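You operate a simulated robot arm through the tools that you are given. There is no shell and no other tool.

Carry out the task below with a simulated two-armed robot. There is one attempt and no reset: what you move stays moved.

JOB
Change the air filter for the one whose number is on the housing.
Fine: close the red valve and vent to zero first; old filter in the red tray; lid shut, knob to HOLD, vent closed, then air back on. Set down upright: grey filter tube, what you pick out.

Only the result counts: the job must be done as asked and must still hold three seconds after the hand-in. Knocking over, shifting, dropping, spilling or breaking anything else fails it. A push-on lid holds only when it is set on centred and level and pressed home; a screw cap is set on level and turned clockwise until tight.

ROBOT AND FRAMES
Two 7-joint arms with two-finger grippers on one trunk, hanging from a carriage that runs on a gantry, over the field with the corners [1.349, 0.642], [-1.351, 0.638], [-1.349, -0.642], [1.351, -0.638] (x, y) and turns from -351 to 336 degrees about z. Base frame: it is fixed where the carriage stands at the start and does not move with it; the origin is on the floor, on the carriage's upright axis, x ahead of it, y to its left, z up. Readings come in m, degrees, newtons and seconds.
The left shoulder is at the start at [0.04, 0.158, 1.282], the right one opposite. With the tool pointing down near the work surface each hand reaches from about 0.1 to 0.56 m from the robot's upright axis, wherever it stands, measured 20 degrees to its own side. Places, roughly: air box [1.7, 0.1, 1.1]; air gauge [1.6, 0.2, 1.3]; blue drain valve [1.6, 0.1, 1.1]; grey filter tube [1.5, -0.25, 1]; high yellow valve [1.6, 0, 1.8]; inside of the filter housing [1.6, -0.3, 0.9]; inside of the red tray [1.5, 0.2, 0.9]; light blue filter tube [1.5, -0.5, 1]; red hold knob [1.5, -0.3, 0.9]; red valve handle [1.7, -0.2, 1.3]; square blue lid [1.6, -0.3, 1.1]; yellow vent rocker [1.7, 0.2, 1.1]. Payload 1.96 kg a hand.
Tool frame (each hand has its own): the origin (TCP) lies between the finger pads and is the grasp point; the fingertips stand 0.02 m ahead of it; z points along the fingers, y is the line along which they close. Largest opening 0.072 m; the body of the gripper starts 0.038 m behind the TCP.
Orientation is that of the tool frame in the base frame, as a unit quaternion [w, x, y, z]. With the fingers straight down and closing along the base's y, the tool's x points along the base's -x, its y along +y and its z along -z.

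CONTROLS
- The arms move only by the tool arm_command. It takes "left_rows", "right_rows" or both (then of equal length, played together; a hand with none holds still); each is text: rows parted by semicolons, each of 7 numbers parted by spaces: the turn, a rotation vector about the tool's x, y, z in units of 45 degrees (1.0 is 45 degrees), then the shift along the tool's x, y, z in units of 400 mm (1.0 is 400 mm), then the finger opening in m, from 0 to 0.072. In form: ax ay az x y z claw; .... A call has 1 to 20 rows; each row is the pose to reach, as a shift and turn from the pose commanded when the call began, along the tool's axes at that moment. A call with a number of a shift or a turn outside -1 to 1 is refused whole. Rows are played at 5 a second. More than 0.05 m and 8.6 degrees between two rows, or a gripper value outside its range, and nothing of the call is played. A pose out of reach is approached as far as the arm can. The call stops where the force on the tool passes 70 N (or 10 N more than at its start, if that is more) or the arm is blocked; 0.2 s more then pass. Each finger travels about 0.045 m/s and halts on what it meets, pressing with about 38 N; the grip force reading is that of the motor and also rises with nothing between the fingers. The clock runs only during rows and for 0.2 s after the last one: add rows that repeat a pose to give the fingers time. The reply holds the time, the measured pose of the TCP, the force on the tool along the base axes, the opening and the grip force, in the units named above and with some noise, with the torque about the TCP (base axes, N m) and any sound that the robot's microphone picked up.
- Cameras (640 x 400 px; columns grow to the right, rows downward): "scene" is now at [0.2407, -0.0256, 1.6776]; the picture's right is [-0.23, -0.97, 0.00], its down [-0.58, 0.14, -0.80] and it looks along [0.78, -0.18, -0.60] (base axes); focal length 231 px, centre (320, 200). "left" rides on the left gripper at [0.071, -0.019, -0.082] in its tool frame; the picture's right is [0.26, 0.97, 0.00], its down [-0.67, 0.18, -0.72] and it looks along [-0.69, 0.19, 0.70] (tool axes); focal length 280 px, centre (320, 200). "right" rides on the right gripper at [0.071, 0.019, -0.082] in its tool frame; the picture's right is [-0.26, 0.97, 0.00], its down [-0.67, -0.18, -0.72] and it looks along [-0.69, -0.19, 0.70] (tool axes); focal length 280 px, centre (320, 200). There is no depth. A picture from a camera that has moved, and an enlarged one, comes with that camera's place and axes in the base frame and with its lens. The place of the scene camera against the robot may be out by one fixed shift of up to 0.018 m in any direction.
- get_image(camera): a new picture of that camera. It takes no simulated time.
- move_column(by): slides the trunk up (or, below 0, down) by that many m; the arms and the scene camera ride with it, the base frame stays. It gives what a move gives, with no picture.
- drive_base(legs): drives the robot by 1 to 6 legs, each [ahead, left, turn to the left] in m, m and degrees, along the robot's own axes; the way and the turn of a leg run together, so that a leg with both is an arc; at most 1.5 m and 180 degrees a leg. The arms and the cameras ride along, it lands a little off, and it stops where it bumps. It keeps to its track: a leg is cut to what the track allows. It gives what a move gives.
- head_to(pan, tilt): turns the head with the scene camera to pan (to the left, within 86 degrees either way) and tilt (down, from -29 to 69), counted from straight ahead of the robot. It gives what a move gives.
- zoom(camera, box): a new picture of the part [left, top, right, bottom] of that camera's present view, enlarged. It takes no simulated time.
- job_done(): hands the job in; it is judged then, once.

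Nothing tells you exact positions but the pictures and the camera data. Unless the task says otherwise, let go and move clear before handing in.

The tools are called after "Emit:" by a JSON object that holds its "op" and its "data". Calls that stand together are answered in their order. arm_command: Moves the arms, as the interface text tells. Its arguments: {"type":"object","properties":{"left_rows":{"type":"string"},"right_rows":{"type":"string"}},"required":[]} The other tools are called the same way: move_column (by) slides the trunk up or down; drive_base (legs) drives the base; head_to (pan, tilt) turns the head that bears the scene camera; get_image (camera) takes a picture; zoom (camera, box) takes an enlarged picture of a part of a camera's view; job_done () hands the job in.

At the start:

```text
clock: 0.0
left_position: [0.3633, 0.0837, 1.4759]
left_orientation: [0.011, -0.012, 1.0, 0.0]
left_ft_force: [63.5, -144.6, -197.5]
left_moment: [16.97, -10.91, 13.46]
left_finger_gap: 0.072
left_grasp_force: 0.1
right_position: [0.4071, -0.282, 1.4659]
right_orientation: [0.029, 0.0, 0.999, -0.017]
right_ft_force: [100.8, -76.4, -196.5]
right_moment: [1.54, -5.57, 3.0]
right_finger_gap: 0.0722
right_grasp_force: 0.1
trunk travel left (down, up): [-0.605, 0.235]
robot x, y, heading: [-0.002, -0.0021, -0.2]
head pan, tilt: [-13.1, 36.8]
```

scene: 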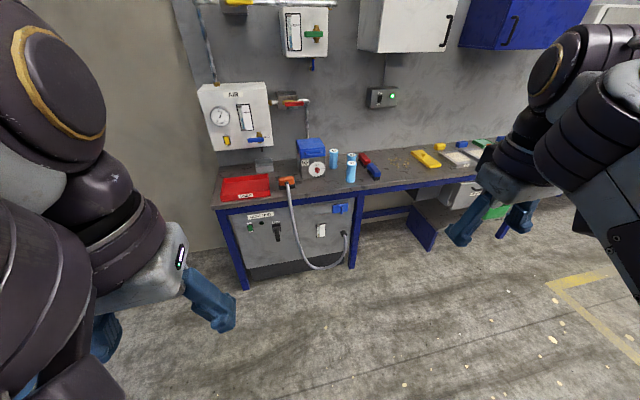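
right: 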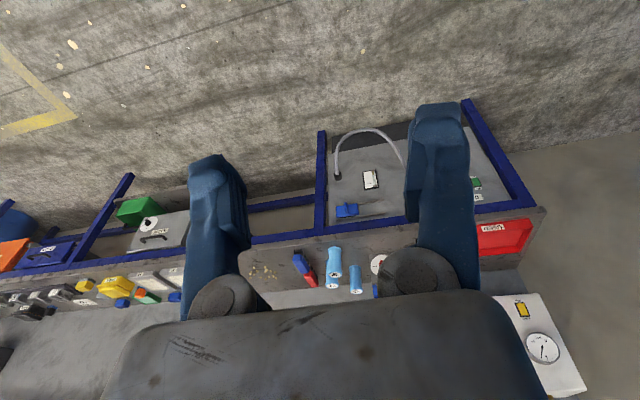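
left: 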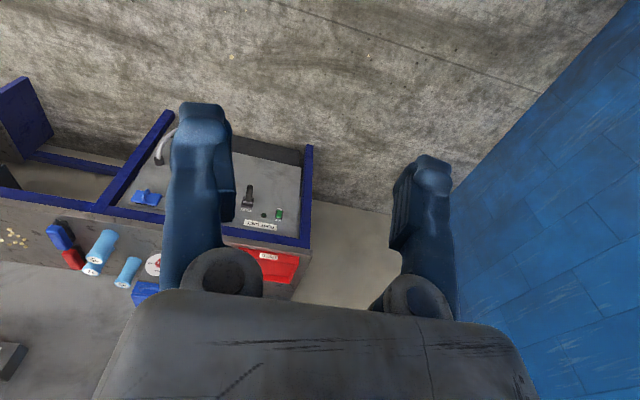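

I see the workbench ahead with the air box, gauge, filter housing with a blue lid, tubes and a red tray. First I look closer at each before moving anything.

Emit:
{"op": "zoom", "data": {"camera": "scene", "box": [190, 70, 350, 170]}}

Emit:
{"op": "zoom", "data": {"camera": "scene", "box": [270, 120, 400, 200]}}

Emit:
{"op": "zoom", "data": {"camera": "scene", "box": [210, 160, 370, 260]}}

Emit:
{"op": "zoom", "data": {"camera": "scene", "box": [220, 0, 420, 120]}}

```text
4.00 times, centred on (270, 120) of scene
camera zoom: at [0.2407, -0.0256, 1.6776], right [-0.23, -0.97, 0.0], down [-0.58, 0.14, -0.8], along [0.78, -0.18, -0.6], focal length 924 px, centre (520, 520)
```

zoom: 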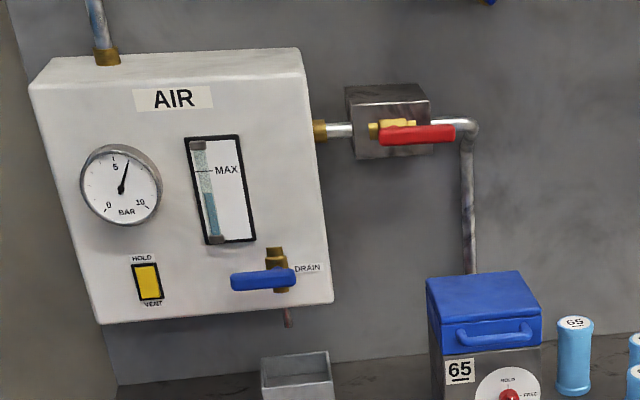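

```text
4.92 times, centred on (335, 160) of scene
camera zoom: at [0.2407, -0.0256, 1.6776], right [-0.23, -0.97, 0.0], down [-0.58, 0.14, -0.8], along [0.78, -0.18, -0.6], focal length 1137 px, centre (246, 397)
```

zoom: 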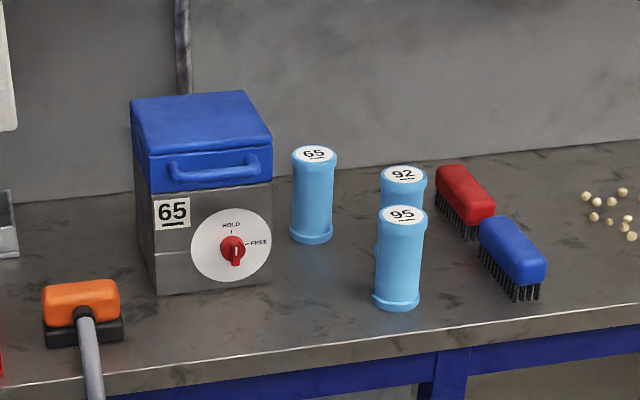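

```text
4.00 times, centred on (290, 210) of scene
camera zoom: at [0.2407, -0.0256, 1.6776], right [-0.23, -0.97, 0.0], down [-0.58, 0.14, -0.8], along [0.78, -0.18, -0.6], focal length 924 px, centre (440, 160)
```

zoom: 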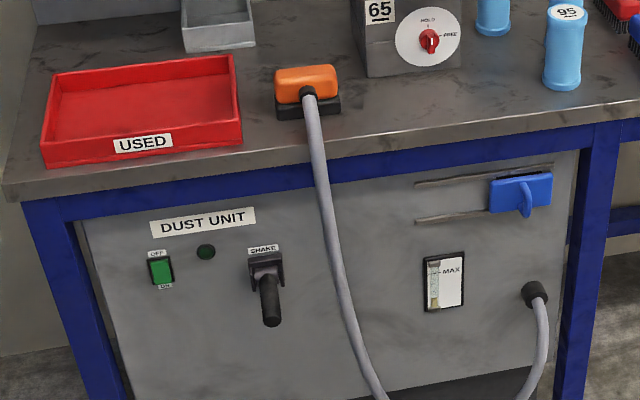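

```text
3.20 times, centred on (320, 60) of scene
camera zoom: at [0.2407, -0.0256, 1.6776], right [-0.23, -0.97, 0.0], down [-0.58, 0.14, -0.8], along [0.78, -0.18, -0.6], focal length 739 px, centre (320, 648)
```

zoom: 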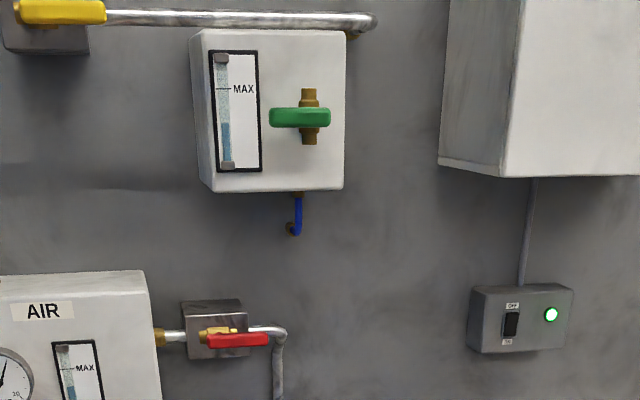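

The housing is marked 65, and the nearest light blue tube also reads 65; others are 92 and 95. I'll drive nearer to see the knob, the valve and the rocker in detail.

Emit:
{"op": "drive_base", "data": {"legs": [[0.6, 0.0, 0.0]]}}

Emit:
{"op": "head_to", "data": {"pan": 0, "tilt": 40}}

Emit:
{"op": "get_image", "data": {"camera": "scene"}}

```text
clock: 3.4
left_position: [0.9661, 0.0794, 1.4771]
left_orientation: [0.016, -0.015, 1.0, 0.0]
left_ft_force: [32.3, -76.8, -100.1]
left_moment: [8.97, -5.76, 7.23]
left_finger_gap: 0.0719
left_grasp_force: 0.1
right_position: [1.0089, -0.2887, 1.4663]
right_orientation: [0.034, 0.002, 0.999, -0.02]
right_ft_force: [54.0, -40.4, -104.1]
right_moment: [0.59, -3.07, 1.51]
right_finger_gap: 0.0718
right_grasp_force: 0.1
trunk travel left (down, up): [-0.605, 0.235]
robot x, y, heading: [0.6035, -0.0037, -0.3]
head pan, tilt: [-13.1, 36.8]
```

```text
clock: 4.2
left_position: [0.9674, 0.08, 1.4762]
left_orientation: [0.017, -0.017, 1.0, 0.001]
left_ft_force: [20.1, -46.9, -62.0]
left_moment: [5.5, -3.49, 4.39]
left_finger_gap: 0.0719
left_grasp_force: 0.1
right_position: [1.0096, -0.2882, 1.4667]
right_orientation: [0.036, 0.002, 0.999, -0.022]
right_ft_force: [31.5, -26.0, -61.2]
right_moment: [0.55, -1.98, 1.15]
right_finger_gap: 0.0722
right_grasp_force: 0.0
trunk travel left (down, up): [-0.605, 0.235]
robot x, y, heading: [0.6032, -0.0023, -0.2]
head pan, tilt: [0.0, 40.0]
```

```text
taken
camera scene: at [0.8429, -0.0092, 1.6729], right [-0.01, -1.0, 0.0], down [-0.64, 0.0, -0.77], along [0.77, -0.01, -0.64], focal length 231 px, centre (320, 200)
```

scene: 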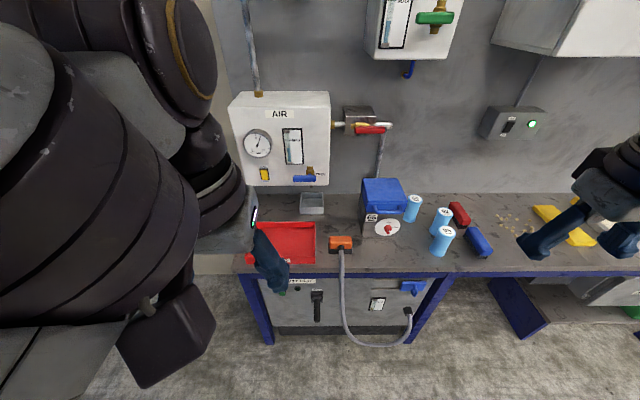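

I'm closer; the arms partly cover the view, but the housing, valve and air box are visible. I'll zoom in on each of them.

Emit:
{"op": "zoom", "data": {"camera": "scene", "box": [225, 80, 345, 200]}}

Emit:
{"op": "zoom", "data": {"camera": "scene", "box": [320, 90, 420, 170]}}

Emit:
{"op": "zoom", "data": {"camera": "scene", "box": [340, 170, 500, 270]}}

Emit:
{"op": "zoom", "data": {"camera": "scene", "box": [230, 180, 350, 280]}}

```text
3.33 times, centred on (285, 140) of scene
camera zoom: at [0.8429, -0.0092, 1.6729], right [-0.01, -1.0, 0.0], down [-0.64, 0.0, -0.77], along [0.77, -0.01, -0.64], focal length 770 px, centre (437, 400)
```

zoom: 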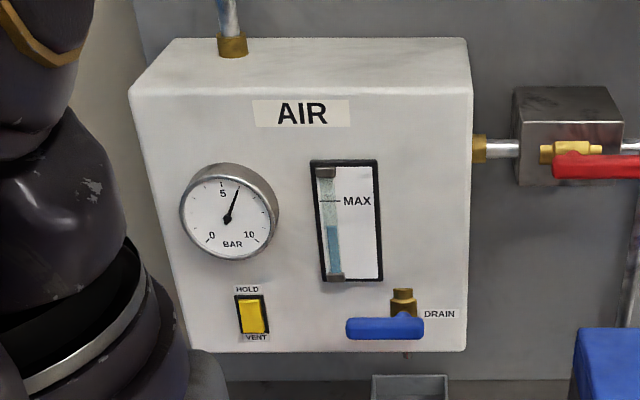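

```text
5.00 times, centred on (370, 130) of scene
camera zoom: at [0.8429, -0.0092, 1.6729], right [-0.01, -1.0, 0.0], down [-0.64, 0.0, -0.77], along [0.77, -0.01, -0.64], focal length 1155 px, centre (70, 550)
```

zoom: 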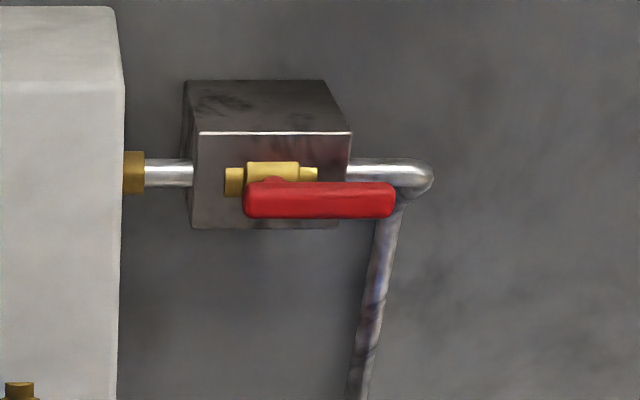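

```text
4.00 times, centred on (420, 220) of scene
camera zoom: at [0.8429, -0.0092, 1.6729], right [-0.01, -1.0, 0.0], down [-0.64, 0.0, -0.77], along [0.77, -0.01, -0.64], focal length 924 px, centre (-80, 120)
```

zoom: 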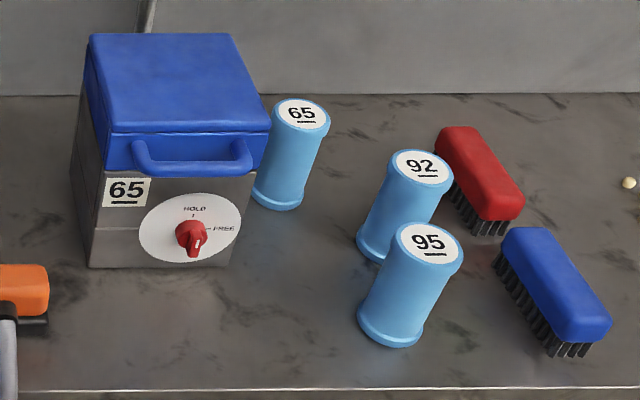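

```text
4.00 times, centred on (290, 230) of scene
camera zoom: at [0.8429, -0.0092, 1.6729], right [-0.01, -1.0, 0.0], down [-0.64, 0.0, -0.77], along [0.77, -0.01, -0.64], focal length 924 px, centre (440, 80)
```

zoom: 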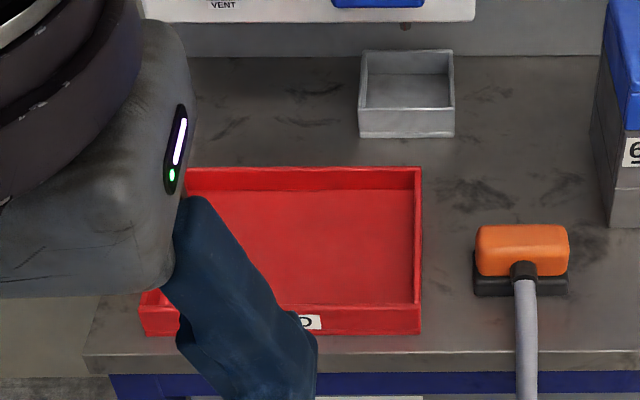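

The gauge reads about 6 bar, so there is pressure. I'll look harder at the knob pointer, the rocker and the valve.

Emit:
{"op": "zoom", "data": {"camera": "scene", "box": [368, 212, 408, 242]}}

Emit:
{"op": "zoom", "data": {"camera": "scene", "box": [250, 160, 280, 190]}}

Emit:
{"op": "zoom", "data": {"camera": "scene", "box": [240, 125, 275, 165]}}

Emit:
{"op": "head_to", "data": {"pan": -15, "tilt": -10}}

Emit:
{"op": "get_image", "data": {"camera": "scene"}}

```text
13.33 times, centred on (388, 227) of scene
camera zoom: at [0.8429, -0.0092, 1.6729], right [-0.01, -1.0, 0.0], down [-0.64, 0.0, -0.77], along [0.77, -0.01, -0.64], focal length 3080 px, centre (-587, -160)
```

zoom: 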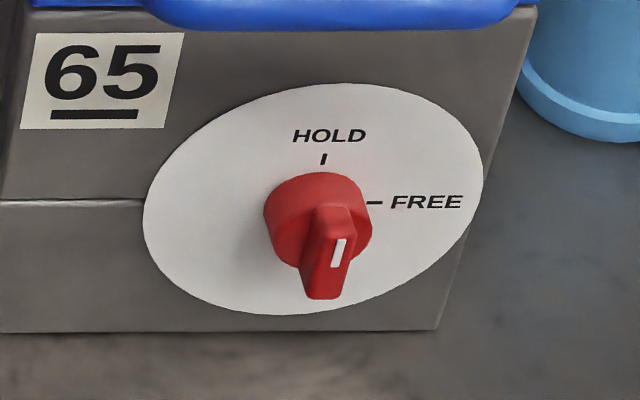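

```text
13.33 times, centred on (265, 175) of scene
camera zoom: at [0.8429, -0.0092, 1.6729], right [-0.01, -1.0, 0.0], down [-0.64, 0.0, -0.77], along [0.77, -0.01, -0.64], focal length 3080 px, centre (1053, 533)
```

zoom: 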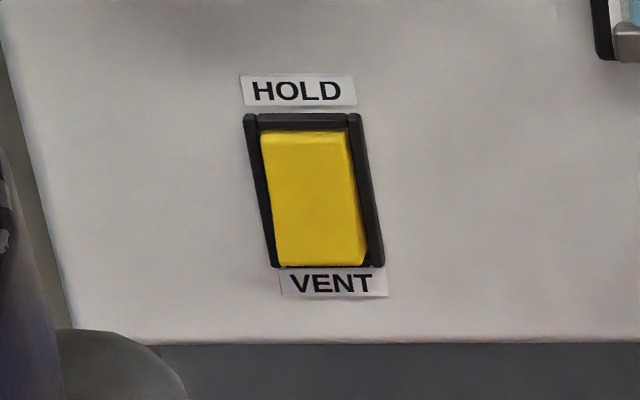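

```text
10.00 times, centred on (258, 145) of scene
camera zoom: at [0.8429, -0.0092, 1.6729], right [-0.01, -1.0, 0.0], down [-0.64, 0.0, -0.77], along [0.77, -0.01, -0.64], focal length 2310 px, centre (945, 750)
```

zoom: 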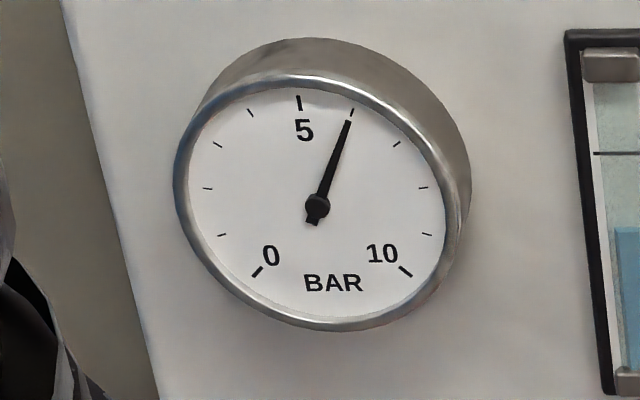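

```text
clock: 5.3
left_position: [0.9665, 0.0804, 1.4774]
left_orientation: [0.018, -0.017, 1.0, -0.001]
left_ft_force: [18.9, -47.2, -62.0]
left_moment: [5.53, -3.54, 4.43]
left_finger_gap: 0.0723
left_grasp_force: 0.1
right_position: [1.0077, -0.2868, 1.4661]
right_orientation: [0.035, 0.003, 0.999, -0.022]
right_ft_force: [32.4, -24.1, -61.7]
right_moment: [0.46, -1.93, 0.98]
right_finger_gap: 0.0722
right_grasp_force: 0.0
trunk travel left (down, up): [-0.605, 0.235]
robot x, y, heading: [0.6026, -0.0037, -0.2]
head pan, tilt: [-15.0, -10.0]
```

```text
taken
camera scene: at [0.8392, -0.031, 1.7517], right [-0.26, -0.96, 0.0], down [0.17, -0.05, -0.98], along [0.95, -0.26, 0.17], focal length 231 px, centre (320, 200)
```

scene: 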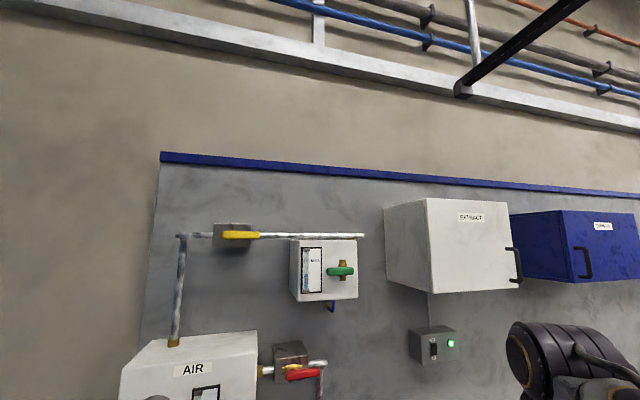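

The knob looks to be at HOLD, the lever is in line with the pipe (open), and I triangulate knob ≈ [1.547, -0.316, 0.916], lever end ≈ [1.73, -0.275, 1.30], rocker ≈ [1.68, 0.22, 1.12]. Next I look down past the trunk and then get nearer.

Emit:
{"op": "head_to", "data": {"pan": 0, "tilt": 69}}

Emit:
{"op": "get_image", "data": {"camera": "scene"}}

Emit:
{"op": "get_image", "data": {"camera": "right"}}

Emit:
{"op": "get_image", "data": {"camera": "left"}}

```text
clock: 6.8
left_position: [0.9675, 0.0807, 1.4768]
left_orientation: [0.018, -0.017, 1.0, 0.001]
left_ft_force: [19.9, -46.6, -62.4]
left_moment: [5.54, -3.55, 4.45]
left_finger_gap: 0.072
left_grasp_force: 0.0
right_position: [1.0096, -0.2879, 1.4664]
right_orientation: [0.036, 0.003, 0.999, -0.022]
right_ft_force: [32.0, -23.8, -62.6]
right_moment: [0.34, -1.91, 0.89]
right_finger_gap: 0.0722
right_grasp_force: 0.0
trunk travel left (down, up): [-0.605, 0.235]
robot x, y, heading: [0.6013, -0.0021, -0.3]
head pan, tilt: [0.0, 68.8]
```

```text
taken
camera scene: at [0.8138, -0.009, 1.6368], right [-0.01, -1.0, 0.0], down [-0.93, 0.01, -0.36], along [0.36, 0.0, -0.93], focal length 231 px, centre (320, 200)
```

scene: 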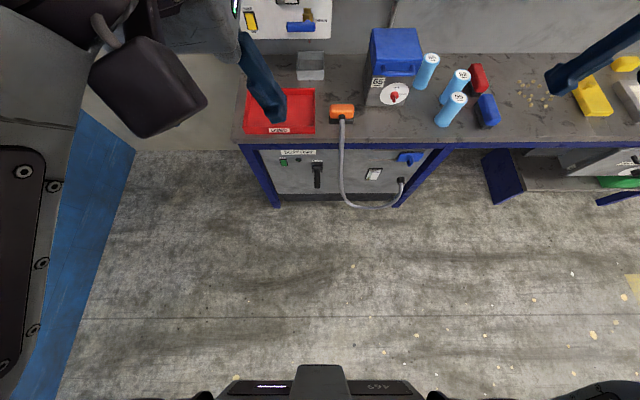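

```text
taken
camera right: at [0.9334, -0.2644, 1.5431], right [0.27, 0.96, -0.02], down [0.62, -0.15, 0.77], along [0.74, -0.22, -0.64], focal length 280 px, centre (320, 200)
```

right: 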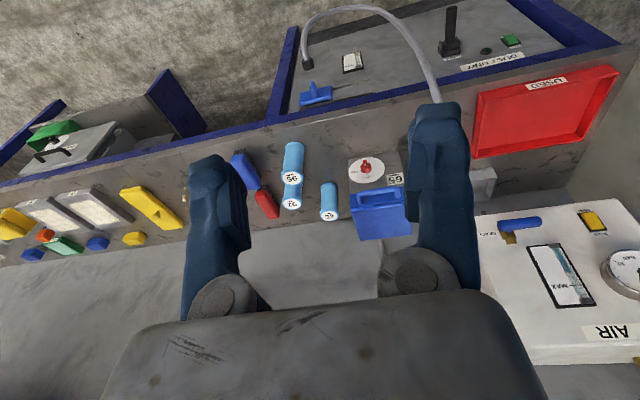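

```text
taken
camera left: at [0.8934, 0.0588, 1.5558], right [-0.3, 0.96, -0.01], down [0.64, 0.21, 0.74], along [0.71, 0.21, -0.67], focal length 280 px, centre (320, 200)
```

left: 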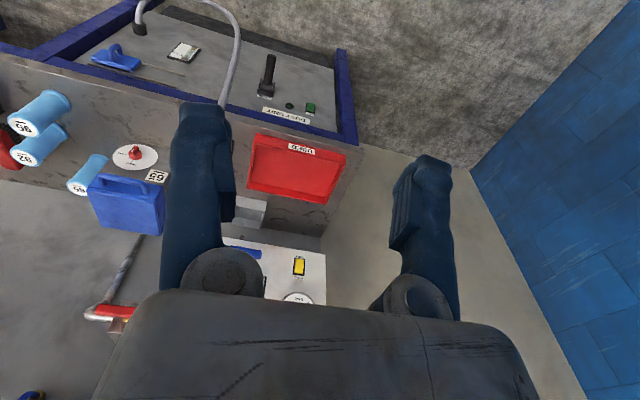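

The way ahead is clear; the trunk stays in front of the bench edge (x≈1.37). I drive on to about (1.08, -0.12) for the red valve.

Emit:
{"op": "drive_base", "data": {"legs": [[0.46, -0.12, 0.0]]}}

Emit:
{"op": "head_to", "data": {"pan": -10, "tilt": 35}}

Emit:
{"op": "get_image", "data": {"camera": "scene"}}

Emit:
{"op": "get_image", "data": {"camera": "right"}}

Emit:
{"op": "get_image", "data": {"camera": "left"}}

```text
clock: 9.7
left_position: [1.4334, -0.0459, 1.4763]
left_orientation: [0.017, -0.016, 1.0, 0.001]
left_ft_force: [19.1, -48.7, -62.3]
left_moment: [5.47, -3.58, 4.46]
left_finger_gap: 0.0718
left_grasp_force: 0.0
right_position: [1.4747, -0.4159, 1.466]
right_orientation: [0.035, 0.005, 0.999, -0.021]
right_ft_force: [31.2, -24.6, -61.3]
right_moment: [0.33, -1.91, 0.96]
right_finger_gap: 0.0722
right_grasp_force: 0.0
trunk travel left (down, up): [-0.605, 0.235]
robot x, y, heading: [1.0702, -0.1288, -0.5]
head pan, tilt: [0.0, 68.8]
```

```text
clock: 10.7
left_position: [1.434, -0.0463, 1.4767]
left_orientation: [0.018, -0.016, 1.0, 0.0]
left_ft_force: [15.2, -31.6, -41.1]
left_moment: [3.71, -2.22, 3.04]
left_finger_gap: 0.0717
left_grasp_force: 0.1
right_position: [1.4749, -0.4145, 1.4665]
right_orientation: [0.036, 0.004, 0.999, -0.022]
right_ft_force: [22.1, -19.0, -42.4]
right_moment: [0.41, -1.36, 0.78]
right_finger_gap: 0.072
right_grasp_force: 0.0
trunk travel left (down, up): [-0.605, 0.235]
robot x, y, heading: [1.0693, -0.124, -0.6]
head pan, tilt: [-10.0, 35.0]
```

```text
taken
camera scene: at [1.311, -0.1504, 1.6803], right [-0.18, -0.98, 0.0], down [-0.56, 0.11, -0.82], along [0.8, -0.15, -0.57], focal length 231 px, centre (320, 200)
```

scene: 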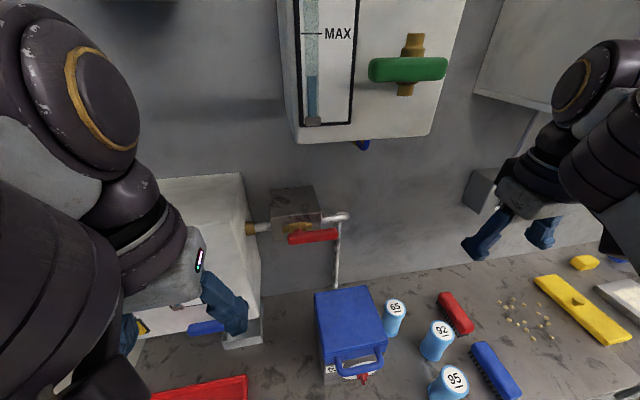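

```text
taken
camera right: at [1.3989, -0.3908, 1.543], right [0.27, 0.96, -0.02], down [0.62, -0.16, 0.77], along [0.74, -0.22, -0.64], focal length 280 px, centre (320, 200)
```

right: 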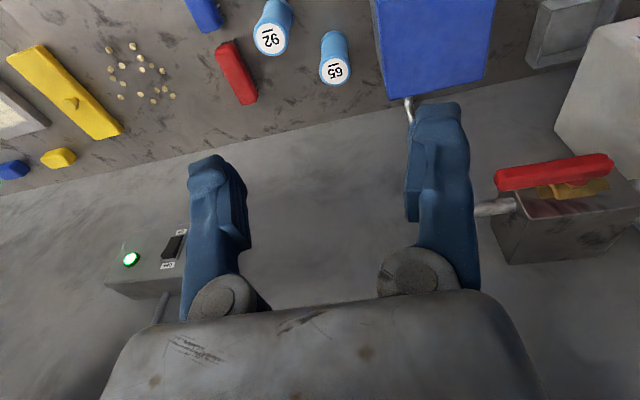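

```text
taken
camera left: at [1.3604, -0.0674, 1.5557], right [-0.29, 0.96, -0.01], down [0.64, 0.2, 0.74], along [0.71, 0.21, -0.67], focal length 280 px, centre (320, 200)
```

left: 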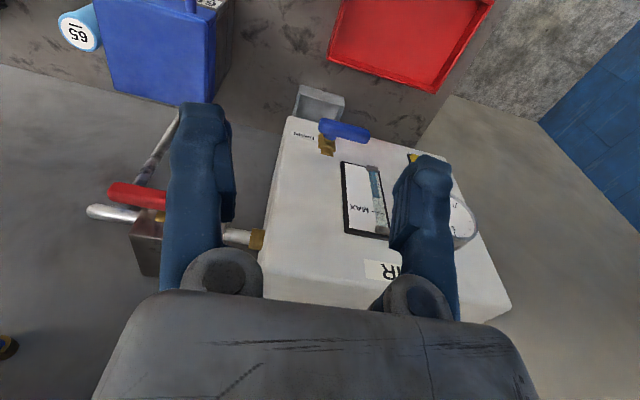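

From both wrist cameras I place the lever end at about [1.69, -0.257, 1.306]. I now turn the right hand to point ahead, in two steps, and close its fingers.

Emit:
{"op": "arm_command", "data": {"right_rows": "0 -0.17 0 0 0 0 0.06; 0 -0.34 0 0 0 0 0.045; 0 -0.5 0 0 0 0 0.03; 0 -0.67 0 0 0 0 0.02; 0 -0.84 0 0 0 0 0.01; 0 -1 0 0 0 0 0.0; 0 -1 0 0 0 0 0.0"}}

Emit:
{"op": "get_image", "data": {"camera": "scene"}}

```text
clock: 12.3
left_position: [1.4348, -0.0452, 1.4765]
left_orientation: [0.018, -0.017, 1.0, 0.0]
left_ft_force: [13.9, -34.1, -44.8]
left_moment: [4.03, -2.65, 3.25]
left_finger_gap: 0.072
left_grasp_force: 0.0
right_position: [1.4734, -0.4135, 1.4668]
right_orientation: [0.416, -0.003, 0.909, -0.022]
right_ft_force: [-1.2, -0.4, -0.6]
right_moment: [0.0, 0.03, -0.03]
right_finger_gap: 0.0001
right_grasp_force: 29.2
trunk travel left (down, up): [-0.605, 0.235]
robot x, y, heading: [1.0667, -0.1246, -0.7]
head pan, tilt: [-10.0, 35.0]
```

```text
taken
camera scene: at [1.311, -0.1505, 1.6804], right [-0.18, -0.98, 0.0], down [-0.56, 0.11, -0.82], along [0.81, -0.15, -0.57], focal length 231 px, centre (320, 200)
```

scene: 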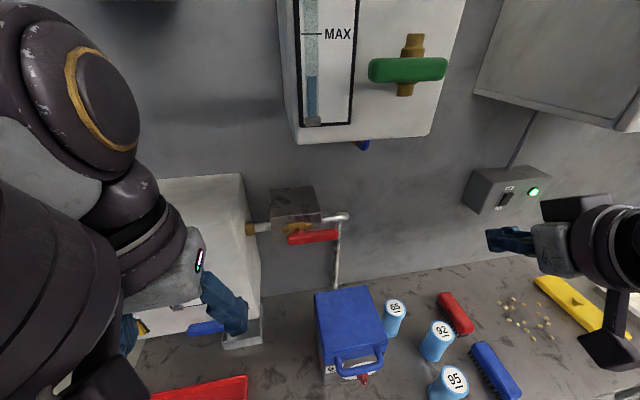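

The hand is half turned and forces are small. I complete the turn to point straight ahead.

Emit:
{"op": "arm_command", "data": {"right_rows": "-0.006 -0.15 0.008 0 0 0 0; -0.012 -0.3 0.015 0 0 0 0; -0.018 -0.45 0.023 0 0 0 0; -0.024 -0.6 0.03 0 0 0 0; -0.03 -0.75 0.038 0 0 0 0; -0.035 -0.907 0.046 0 0 0 0; -0.035 -0.907 0.046 0 0 0 0"}}

Emit:
{"op": "get_image", "data": {"camera": "scene"}}

Emit:
{"op": "get_image", "data": {"camera": "right"}}

```text
clock: 13.9
left_position: [1.4342, -0.0478, 1.4761]
left_orientation: [0.018, -0.015, 1.0, 0.0]
left_ft_force: [14.5, -34.9, -44.8]
left_moment: [4.03, -2.59, 3.3]
left_finger_gap: 0.072
left_grasp_force: 0.0
right_position: [1.4747, -0.4138, 1.4676]
right_orientation: [0.707, 0.0, 0.707, 0.0]
right_ft_force: [-0.6, 0.3, -0.1]
right_moment: [-0.01, 0.01, -0.01]
right_finger_gap: 0.0
right_grasp_force: 30.0
trunk travel left (down, up): [-0.605, 0.235]
robot x, y, heading: [1.0703, -0.1305, -0.6]
head pan, tilt: [-10.0, 35.0]
```

```text
taken
camera scene: at [1.311, -0.1504, 1.6804], right [-0.18, -0.98, 0.0], down [-0.56, 0.11, -0.82], along [0.81, -0.15, -0.57], focal length 231 px, centre (320, 200)
```

scene: 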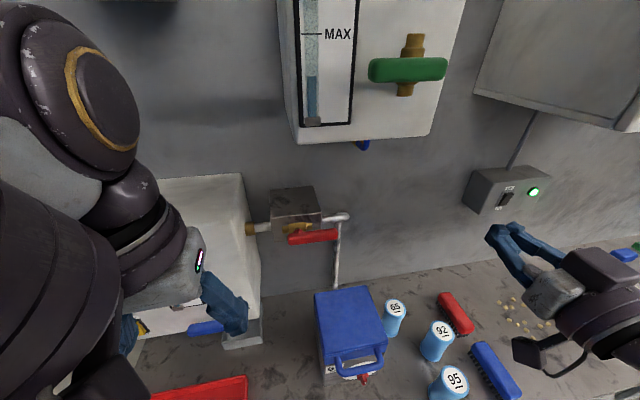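

```text
taken
camera right: at [1.393, -0.3946, 1.397], right [0.0, 0.96, 0.26], down [-0.71, -0.18, 0.67], along [0.7, -0.19, 0.69], focal length 280 px, centre (320, 200)
```

right: 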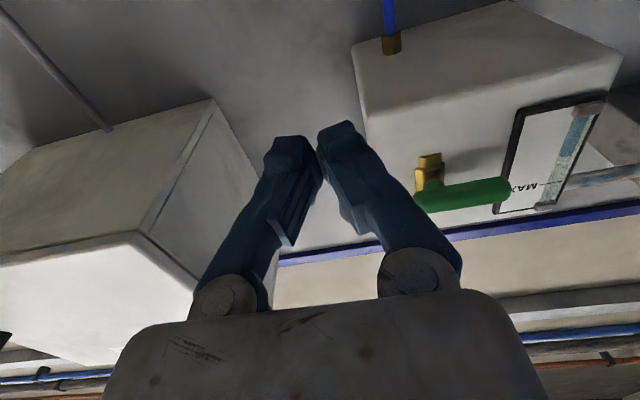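

The right hand now points straight ahead. I bring it in front of and above the lever to look again.

Emit:
{"op": "arm_command", "data": {"right_rows": "0 0 0 0.04 0.0725 0.06 0; 0 0 0 0.08 0.145 0.12 0; 0 0 0 0.1225 0.2175 0.18 0; 0 0 0 0.163 0.29 0.24 0; 0 0 0 0.204 0.3625 0.3 0; 0 0 0 0.245 0.435 0.3625 0; 0 0 0 0.245 0.435 0.3625 0"}}

Emit:
{"op": "get_image", "data": {"camera": "scene"}}

Emit:
{"op": "get_image", "data": {"camera": "left"}}

Emit:
{"op": "get_image", "data": {"camera": "right"}}

```text
clock: 15.5
left_position: [1.4338, -0.0462, 1.4764]
left_orientation: [0.019, -0.016, 1.0, 0.0]
left_ft_force: [13.7, -35.1, -45.6]
left_moment: [4.02, -2.57, 3.27]
left_finger_gap: 0.072
left_grasp_force: 0.0
right_position: [1.6198, -0.2406, 1.3681]
right_orientation: [0.706, -0.001, 0.708, 0.001]
right_ft_force: [-0.2, 0.6, -0.4]
right_moment: [0.0, 0.0, 0.04]
right_finger_gap: 0.0
right_grasp_force: 29.9
trunk travel left (down, up): [-0.605, 0.235]
robot x, y, heading: [1.067, -0.1273, -0.7]
head pan, tilt: [-10.0, 35.0]
```

```text
taken
camera scene: at [1.311, -0.1504, 1.6804], right [-0.18, -0.98, 0.0], down [-0.56, 0.11, -0.82], along [0.81, -0.15, -0.57], focal length 231 px, centre (320, 200)
```

scene: 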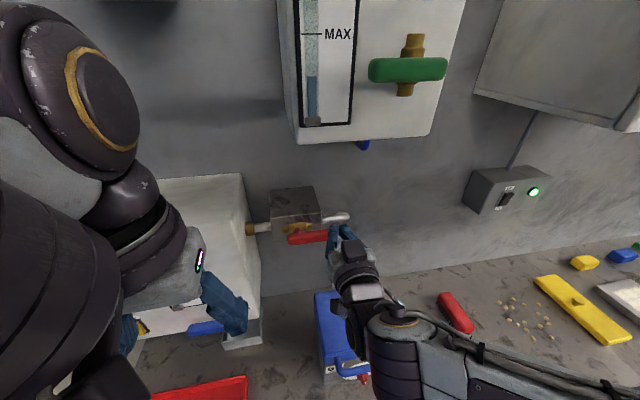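

```text
taken
camera left: at [1.3604, -0.0674, 1.5557], right [-0.29, 0.96, -0.01], down [0.64, 0.2, 0.74], along [0.71, 0.21, -0.67], focal length 280 px, centre (320, 200)
```

left: 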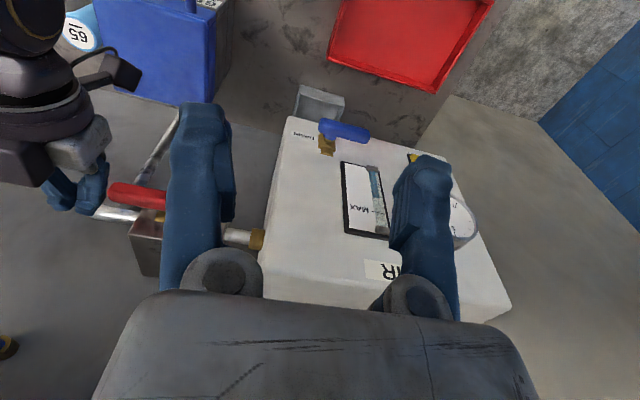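

```text
taken
camera right: at [1.5381, -0.2204, 1.2983], right [0.0, 0.96, 0.26], down [-0.71, -0.18, 0.68], along [0.7, -0.19, 0.69], focal length 280 px, centre (320, 200)
```

right: 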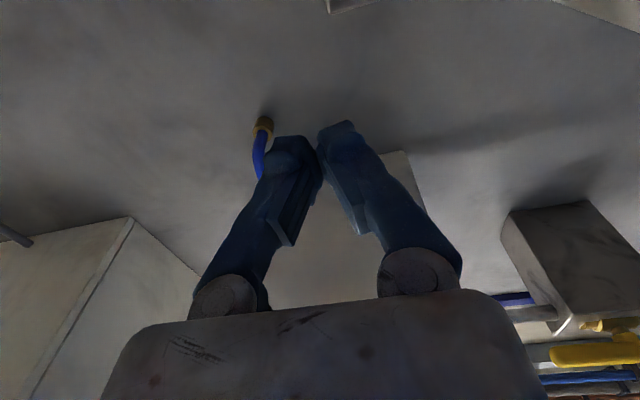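

The hand is just in front of and above the lever. I go in above the lever end with closed fingers and check before pushing down.

Emit:
{"op": "arm_command", "data": {"right_rows": "0 0 0 0.0 0.0 0.09 0; 0 0 0 0.03 0.0015 0.175 0; 0 0 0 0.0575 0.0015 0.175 0; 0 0 0 0.0575 0.0015 0.175 0"}}

Emit:
{"op": "zoom", "data": {"camera": "scene", "box": [240, 170, 400, 270]}}

Emit:
{"op": "zoom", "data": {"camera": "left", "box": [0, 100, 240, 250]}}

```text
clock: 16.5
left_position: [1.4343, -0.0468, 1.477]
left_orientation: [0.018, -0.015, 1.0, 0.0]
left_ft_force: [14.8, -35.4, -46.0]
left_moment: [4.02, -2.58, 3.24]
left_finger_gap: 0.0718
left_grasp_force: 0.1
right_position: [1.6901, -0.2393, 1.3443]
right_orientation: [0.706, -0.001, 0.708, 0.001]
right_ft_force: [0.5, 0.1, -0.7]
right_moment: [-0.02, -0.02, -0.03]
right_finger_gap: 0.0001
right_grasp_force: 29.6
trunk travel left (down, up): [-0.605, 0.235]
robot x, y, heading: [1.0673, -0.1271, -0.5]
head pan, tilt: [-10.0, 35.0]
```

```text
4.00 times, centred on (320, 220) of scene
camera zoom: at [1.311, -0.1504, 1.6804], right [-0.18, -0.98, 0.0], down [-0.56, 0.11, -0.82], along [0.81, -0.15, -0.57], focal length 924 px, centre (320, 120)
```

zoom: 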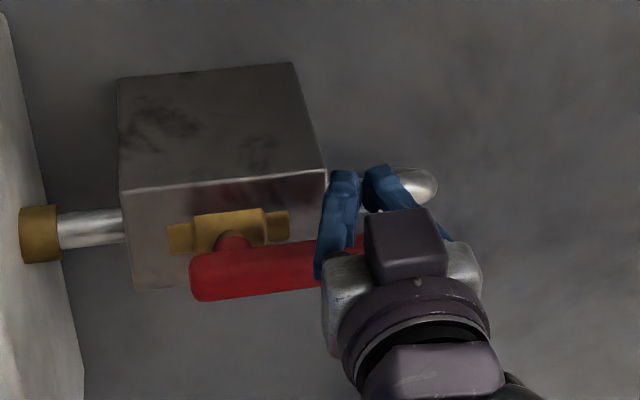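

```text
2.67 times, centred on (120, 175) of left
camera zoom: at [1.3604, -0.0674, 1.5557], right [-0.29, 0.96, -0.01], down [0.64, 0.2, 0.74], along [0.71, 0.21, -0.67], focal length 748 px, centre (853, 267)
```

zoom: 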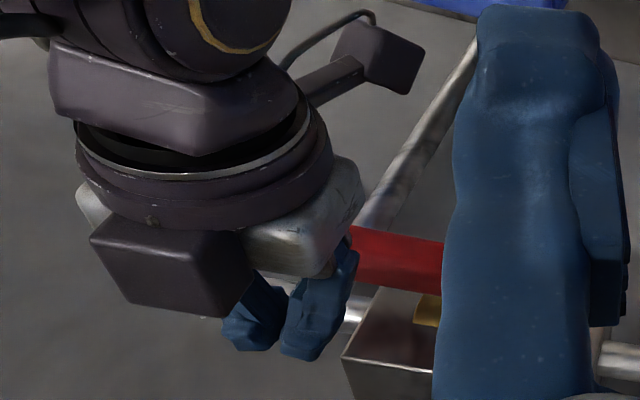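

The closed fingers lie just above the lever's free end. I push it down along its arc, first about halfway, and check that it turns.

Emit:
{"op": "arm_command", "data": {"right_rows": "0 0 0 0.024 0.015 0 0; 0 0 0 0.0475 0.015 0 0; 0 0 0 0.075 0.012 0 0; 0 0 0 0.0998 0.0088 0 0; 0 0 0 0.126 0.0125 0 0; 0 0 0 0.1518 0.0163 0 0; 0 0 0 0.176 0.0265 0 0; 0 0 0 0.2 0.0368 0 0; 0 0 0 0.2 0.0368 0 0"}}

Emit:
{"op": "zoom", "data": {"camera": "scene", "box": [240, 170, 400, 270]}}

Emit:
{"op": "zoom", "data": {"camera": "left", "box": [0, 100, 240, 250]}}

```text
clock: 17.5
left_position: [1.436, -0.0469, 1.477]
left_orientation: [0.02, -0.018, 1.0, 0.0]
left_ft_force: [9.7, -13.4, -18.2]
left_moment: [1.66, -0.63, 1.34]
left_finger_gap: 0.072
left_grasp_force: 0.1
right_position: [1.6921, -0.2343, 1.322]
right_orientation: [0.72, 0.002, 0.694, 0.004]
right_ft_force: [7.5, 0.9, 13.9]
right_moment: [0.08, -0.2, 0.16]
right_finger_gap: 0.0062
right_grasp_force: 29.8
trunk travel left (down, up): [-0.605, 0.235]
robot x, y, heading: [1.0711, -0.1261, -0.9]
head pan, tilt: [-10.0, 35.0]
stopped in row 5 (right hand): the force on the tool passed its limit at 109 N (the readings are from after the stop); the commanded pose is now the measured one
```

```text
4.00 times, centred on (320, 220) of scene
camera zoom: at [1.3119, -0.1503, 1.6805], right [-0.18, -0.98, 0.0], down [-0.56, 0.11, -0.82], along [0.81, -0.15, -0.57], focal length 924 px, centre (320, 120)
```

zoom: 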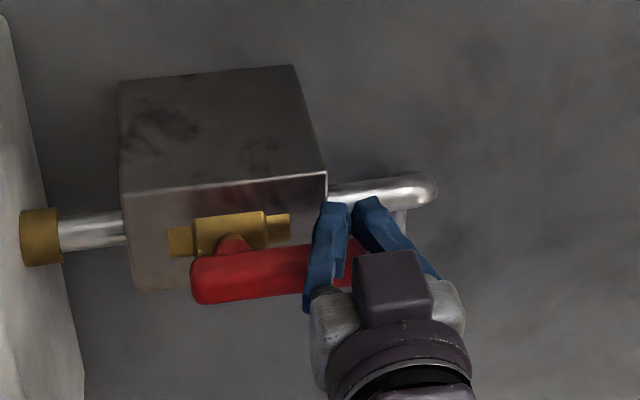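

```text
2.67 times, centred on (120, 175) of left
camera zoom: at [1.3617, -0.0673, 1.5558], right [-0.29, 0.96, -0.01], down [0.64, 0.21, 0.74], along [0.71, 0.21, -0.67], focal length 748 px, centre (853, 267)
```

zoom: 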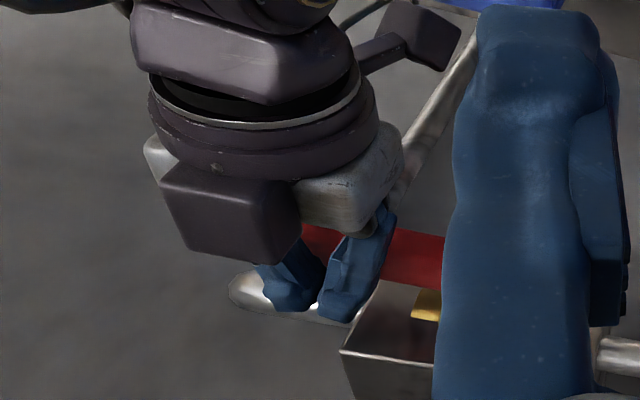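

The lever did not turn downward (force limit at first contact), so it probably turns upward. I back off and inspect before trying from below.

Emit:
{"op": "arm_command", "data": {"right_rows": "0 0 0 -0.03 0 0 0; 0 0.047 0 -0.04 0 -0.1 0; 0 0.047 0 -0.04 0 -0.2 0; 0 0.047 0 -0.04 0 -0.2 0"}}

Emit:
{"op": "zoom", "data": {"camera": "scene", "box": [240, 170, 400, 270]}}

Emit:
{"op": "zoom", "data": {"camera": "left", "box": [0, 100, 240, 250]}}

```text
clock: 18.5
left_position: [1.434, -0.0457, 1.4765]
left_orientation: [0.018, -0.017, 1.0, 0.001]
left_ft_force: [11.4, -25.2, -31.6]
left_moment: [2.96, -1.8, 2.43]
left_finger_gap: 0.072
left_grasp_force: 0.1
right_position: [1.6088, -0.2335, 1.3305]
right_orientation: [0.705, 0.001, 0.709, 0.004]
right_ft_force: [-0.1, -0.7, -0.4]
right_moment: [0.0, -0.04, -0.01]
right_finger_gap: 0.0
right_grasp_force: 29.7
trunk travel left (down, up): [-0.605, 0.235]
robot x, y, heading: [1.067, -0.126, -0.4]
head pan, tilt: [-10.0, 35.0]
```

```text
4.00 times, centred on (320, 220) of scene
camera zoom: at [1.3106, -0.1503, 1.6804], right [-0.18, -0.98, 0.0], down [-0.56, 0.11, -0.82], along [0.81, -0.15, -0.57], focal length 924 px, centre (320, 120)
```

zoom: 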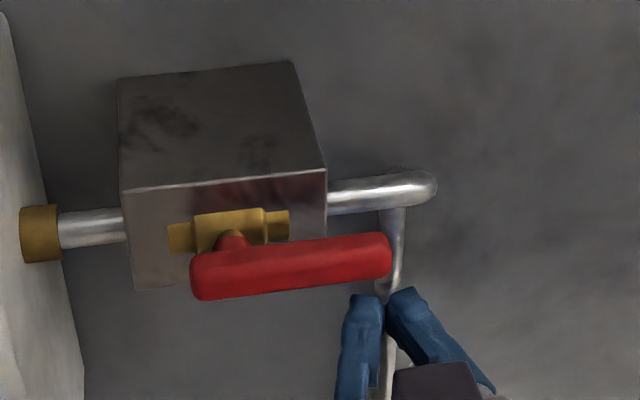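

```text
2.67 times, centred on (120, 175) of left
camera zoom: at [1.3601, -0.0673, 1.5557], right [-0.29, 0.96, -0.01], down [0.64, 0.2, 0.74], along [0.71, 0.21, -0.67], focal length 748 px, centre (853, 267)
```

zoom: 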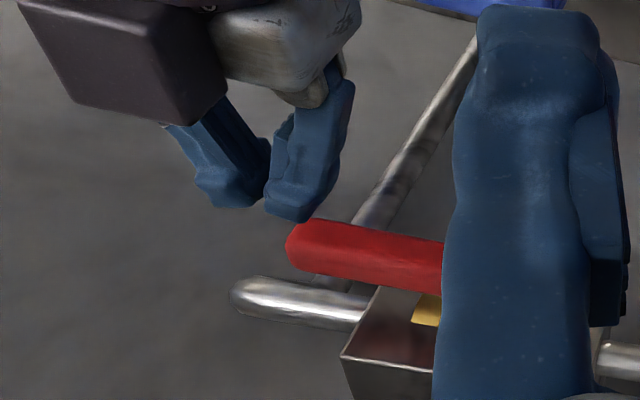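

The lever is unmoved. I go beneath the lever end and push it upward.

Emit:
{"op": "arm_command", "data": {"right_rows": "0 0 0 0.08 0 0 0; 0 0 0 0.164 0 0 0; 0 0 0 0.164 0 0.1 0; 0 0 0 0.164 0 0.2 0; 0 0 0 0.164 0 0.2 0"}}

Emit:
{"op": "zoom", "data": {"camera": "scene", "box": [240, 170, 400, 270]}}

Emit:
{"op": "zoom", "data": {"camera": "left", "box": [0, 100, 240, 250]}}

```text
clock: 19.7
left_position: [1.4343, -0.0466, 1.4759]
left_orientation: [0.018, -0.015, 1.0, 0.0]
left_ft_force: [11.1, -29.1, -38.2]
left_moment: [3.38, -2.15, 2.75]
left_finger_gap: 0.0721
left_grasp_force: 0.1
right_position: [1.689, -0.2325, 1.2644]
right_orientation: [0.705, 0.002, 0.709, 0.003]
right_ft_force: [0.5, -0.1, 0.7]
right_moment: [0.0, 0.01, -0.01]
right_finger_gap: 0.0001
right_grasp_force: 29.7
trunk travel left (down, up): [-0.605, 0.235]
robot x, y, heading: [1.0676, -0.1257, -0.7]
head pan, tilt: [-10.0, 35.0]
```

```text
4.00 times, centred on (320, 220) of scene
camera zoom: at [1.3106, -0.1503, 1.6804], right [-0.18, -0.98, 0.0], down [-0.56, 0.11, -0.82], along [0.81, -0.15, -0.57], focal length 924 px, centre (320, 120)
```

zoom: 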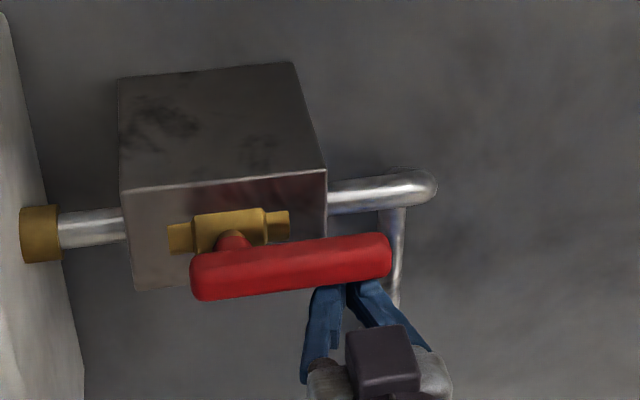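

```text
2.67 times, centred on (120, 175) of left
camera zoom: at [1.3601, -0.0673, 1.5557], right [-0.29, 0.96, -0.01], down [0.64, 0.2, 0.74], along [0.71, 0.21, -0.67], focal length 748 px, centre (853, 267)
```

zoom: 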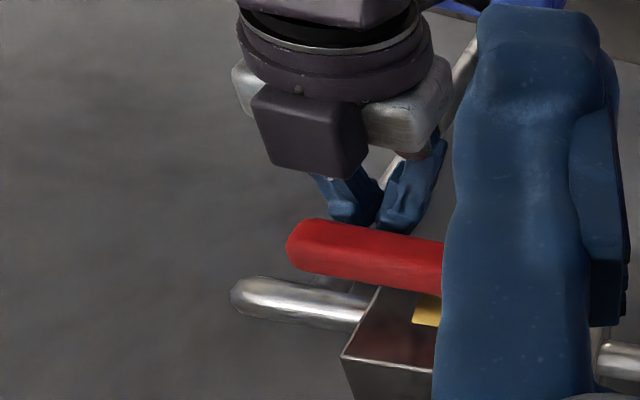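

The fingers are right beneath the lever. I push up along the arc.

Emit:
{"op": "arm_command", "data": {"right_rows": "0 0 0 -0.025 0 0 0; 0 0 0 -0.049 -0.0013 0 0; 0 0 0 -0.075 -0.0045 0 0; 0 0 0 -0.1 -0.0078 0 0; 0 0 0 -0.125 -0.0045 0 0; 0 0 0 -0.151 -0.0008 0 0; 0 0 0 -0.175 0.009 0 0; 0 0 0 -0.198 0.0193 0 0; 0 0 0 -0.198 0.0193 0 0"}}

Emit:
{"op": "zoom", "data": {"camera": "scene", "box": [240, 170, 400, 270]}}

```text
clock: 21.7
left_position: [1.4328, -0.0454, 1.4775]
left_orientation: [0.019, -0.015, 1.0, 0.0]
left_ft_force: [12.7, -30.2, -39.4]
left_moment: [3.51, -2.25, 2.83]
left_finger_gap: 0.072
left_grasp_force: 0.0
right_position: [1.6893, -0.2269, 1.3453]
right_orientation: [0.706, 0.001, 0.709, 0.004]
right_ft_force: [-0.7, 0.3, 0.2]
right_moment: [-0.03, 0.03, -0.01]
right_finger_gap: 0.0
right_grasp_force: 29.5
trunk travel left (down, up): [-0.605, 0.235]
robot x, y, heading: [1.0696, -0.1276, -0.6]
head pan, tilt: [-10.0, 35.0]
```

```text
4.00 times, centred on (320, 220) of scene
camera zoom: at [1.3106, -0.1503, 1.6805], right [-0.18, -0.98, 0.0], down [-0.56, 0.11, -0.82], along [0.81, -0.15, -0.57], focal length 924 px, centre (320, 120)
```

zoom: 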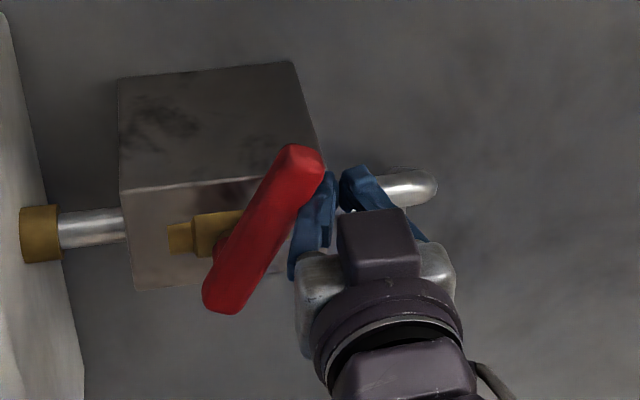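

The lever turns upward. I carry on to the full quarter turn.

Emit:
{"op": "arm_command", "data": {"right_rows": "0 0 0 -0.021 0.015 0 0; 0 0 0 -0.0405 0.0312 0 0; 0 0 0 -0.057 0.05 0 0; 0 0 0 -0.0715 0.072 0 0; 0 0 0 -0.083 0.095 0 0; 0 0 0 -0.091 0.1197 0 0; 0 0 0 -0.0955 0.1427 0 0; 0 0 0 -0.0955 0.1427 0 0"}}

Emit:
{"op": "zoom", "data": {"camera": "scene", "box": [240, 170, 400, 270]}}

```text
clock: 23.3
left_position: [1.4335, -0.0506, 1.4758]
left_orientation: [0.018, -0.013, 1.0, -0.001]
left_ft_force: [7.4, -12.7, -16.6]
left_moment: [1.54, -0.62, 1.25]
left_finger_gap: 0.0717
left_grasp_force: 0.1
right_position: [1.6888, -0.1948, 1.3769]
right_orientation: [0.699, 0.01, 0.715, -0.015]
right_ft_force: [-18.4, -26.2, -8.1]
right_moment: [-0.18, 0.09, 0.25]
right_finger_gap: 0.0
right_grasp_force: 29.3
trunk travel left (down, up): [-0.605, 0.235]
robot x, y, heading: [1.0672, -0.1292, -0.9]
head pan, tilt: [-10.0, 35.0]
stopped in row 7 (right hand): the force on the tool passed its limit at 75 N (the readings are from after the stop); the commanded pose is now the measured one
```

```text
4.00 times, centred on (320, 220) of scene
camera zoom: at [1.3088, -0.1545, 1.6802], right [-0.19, -0.98, 0.0], down [-0.57, 0.11, -0.82], along [0.8, -0.16, -0.58], focal length 924 px, centre (320, 120)
```

zoom: 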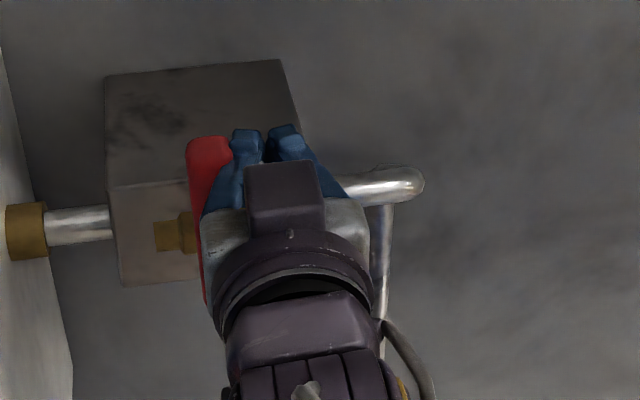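

The lever stopped upright, so the valve should be closed. I back the hand away and check the lever and gauge.

Emit:
{"op": "arm_command", "data": {"right_rows": "0 0 0 0 -0.02 -0.05 0; 0 0 0 0 -0.03 -0.15 0; 0 0 0 0 -0.05 -0.25 0; 0 0 0 0 -0.1 -0.35 0; 0 0 0 0 -0.1 -0.35 0"}}

Emit:
{"op": "get_image", "data": {"camera": "scene"}}

Emit:
{"op": "get_image", "data": {"camera": "left"}}

```text
clock: 24.5
left_position: [1.4347, -0.0485, 1.4758]
left_orientation: [0.019, -0.015, 1.0, 0.0]
left_ft_force: [9.9, -23.4, -30.0]
left_moment: [2.75, -1.69, 2.24]
left_finger_gap: 0.0723
left_grasp_force: 0.1
right_position: [1.5506, -0.2245, 1.3797]
right_orientation: [0.701, 0.008, 0.713, -0.009]
right_ft_force: [0.5, -0.4, 0.4]
right_moment: [0.01, -0.02, -0.04]
right_finger_gap: 0.0
right_grasp_force: 29.7
trunk travel left (down, up): [-0.605, 0.235]
robot x, y, heading: [1.0659, -0.1259, -0.6]
head pan, tilt: [-10.0, 35.0]
```

```text
taken
camera scene: at [1.3106, -0.1523, 1.6804], right [-0.19, -0.98, 0.0], down [-0.56, 0.11, -0.82], along [0.8, -0.15, -0.57], focal length 231 px, centre (320, 200)
```

scene: 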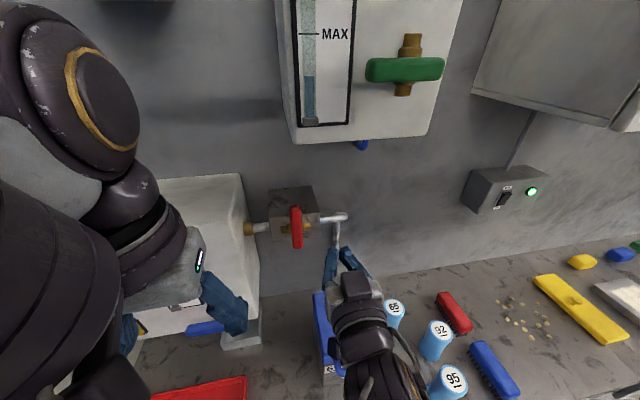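

```text
taken
camera left: at [1.3603, -0.0695, 1.5556], right [-0.29, 0.96, -0.01], down [0.64, 0.2, 0.74], along [0.71, 0.21, -0.67], focal length 280 px, centre (320, 200)
```

left: 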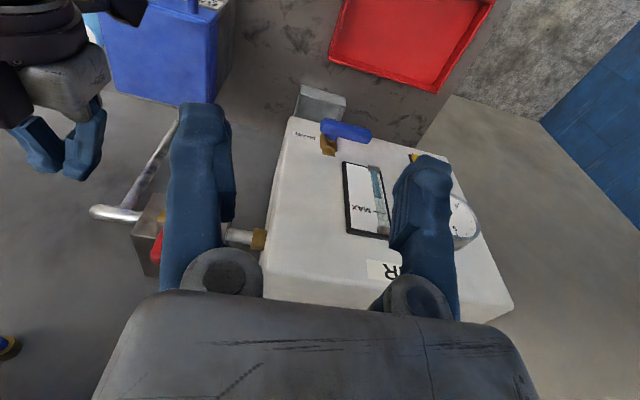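

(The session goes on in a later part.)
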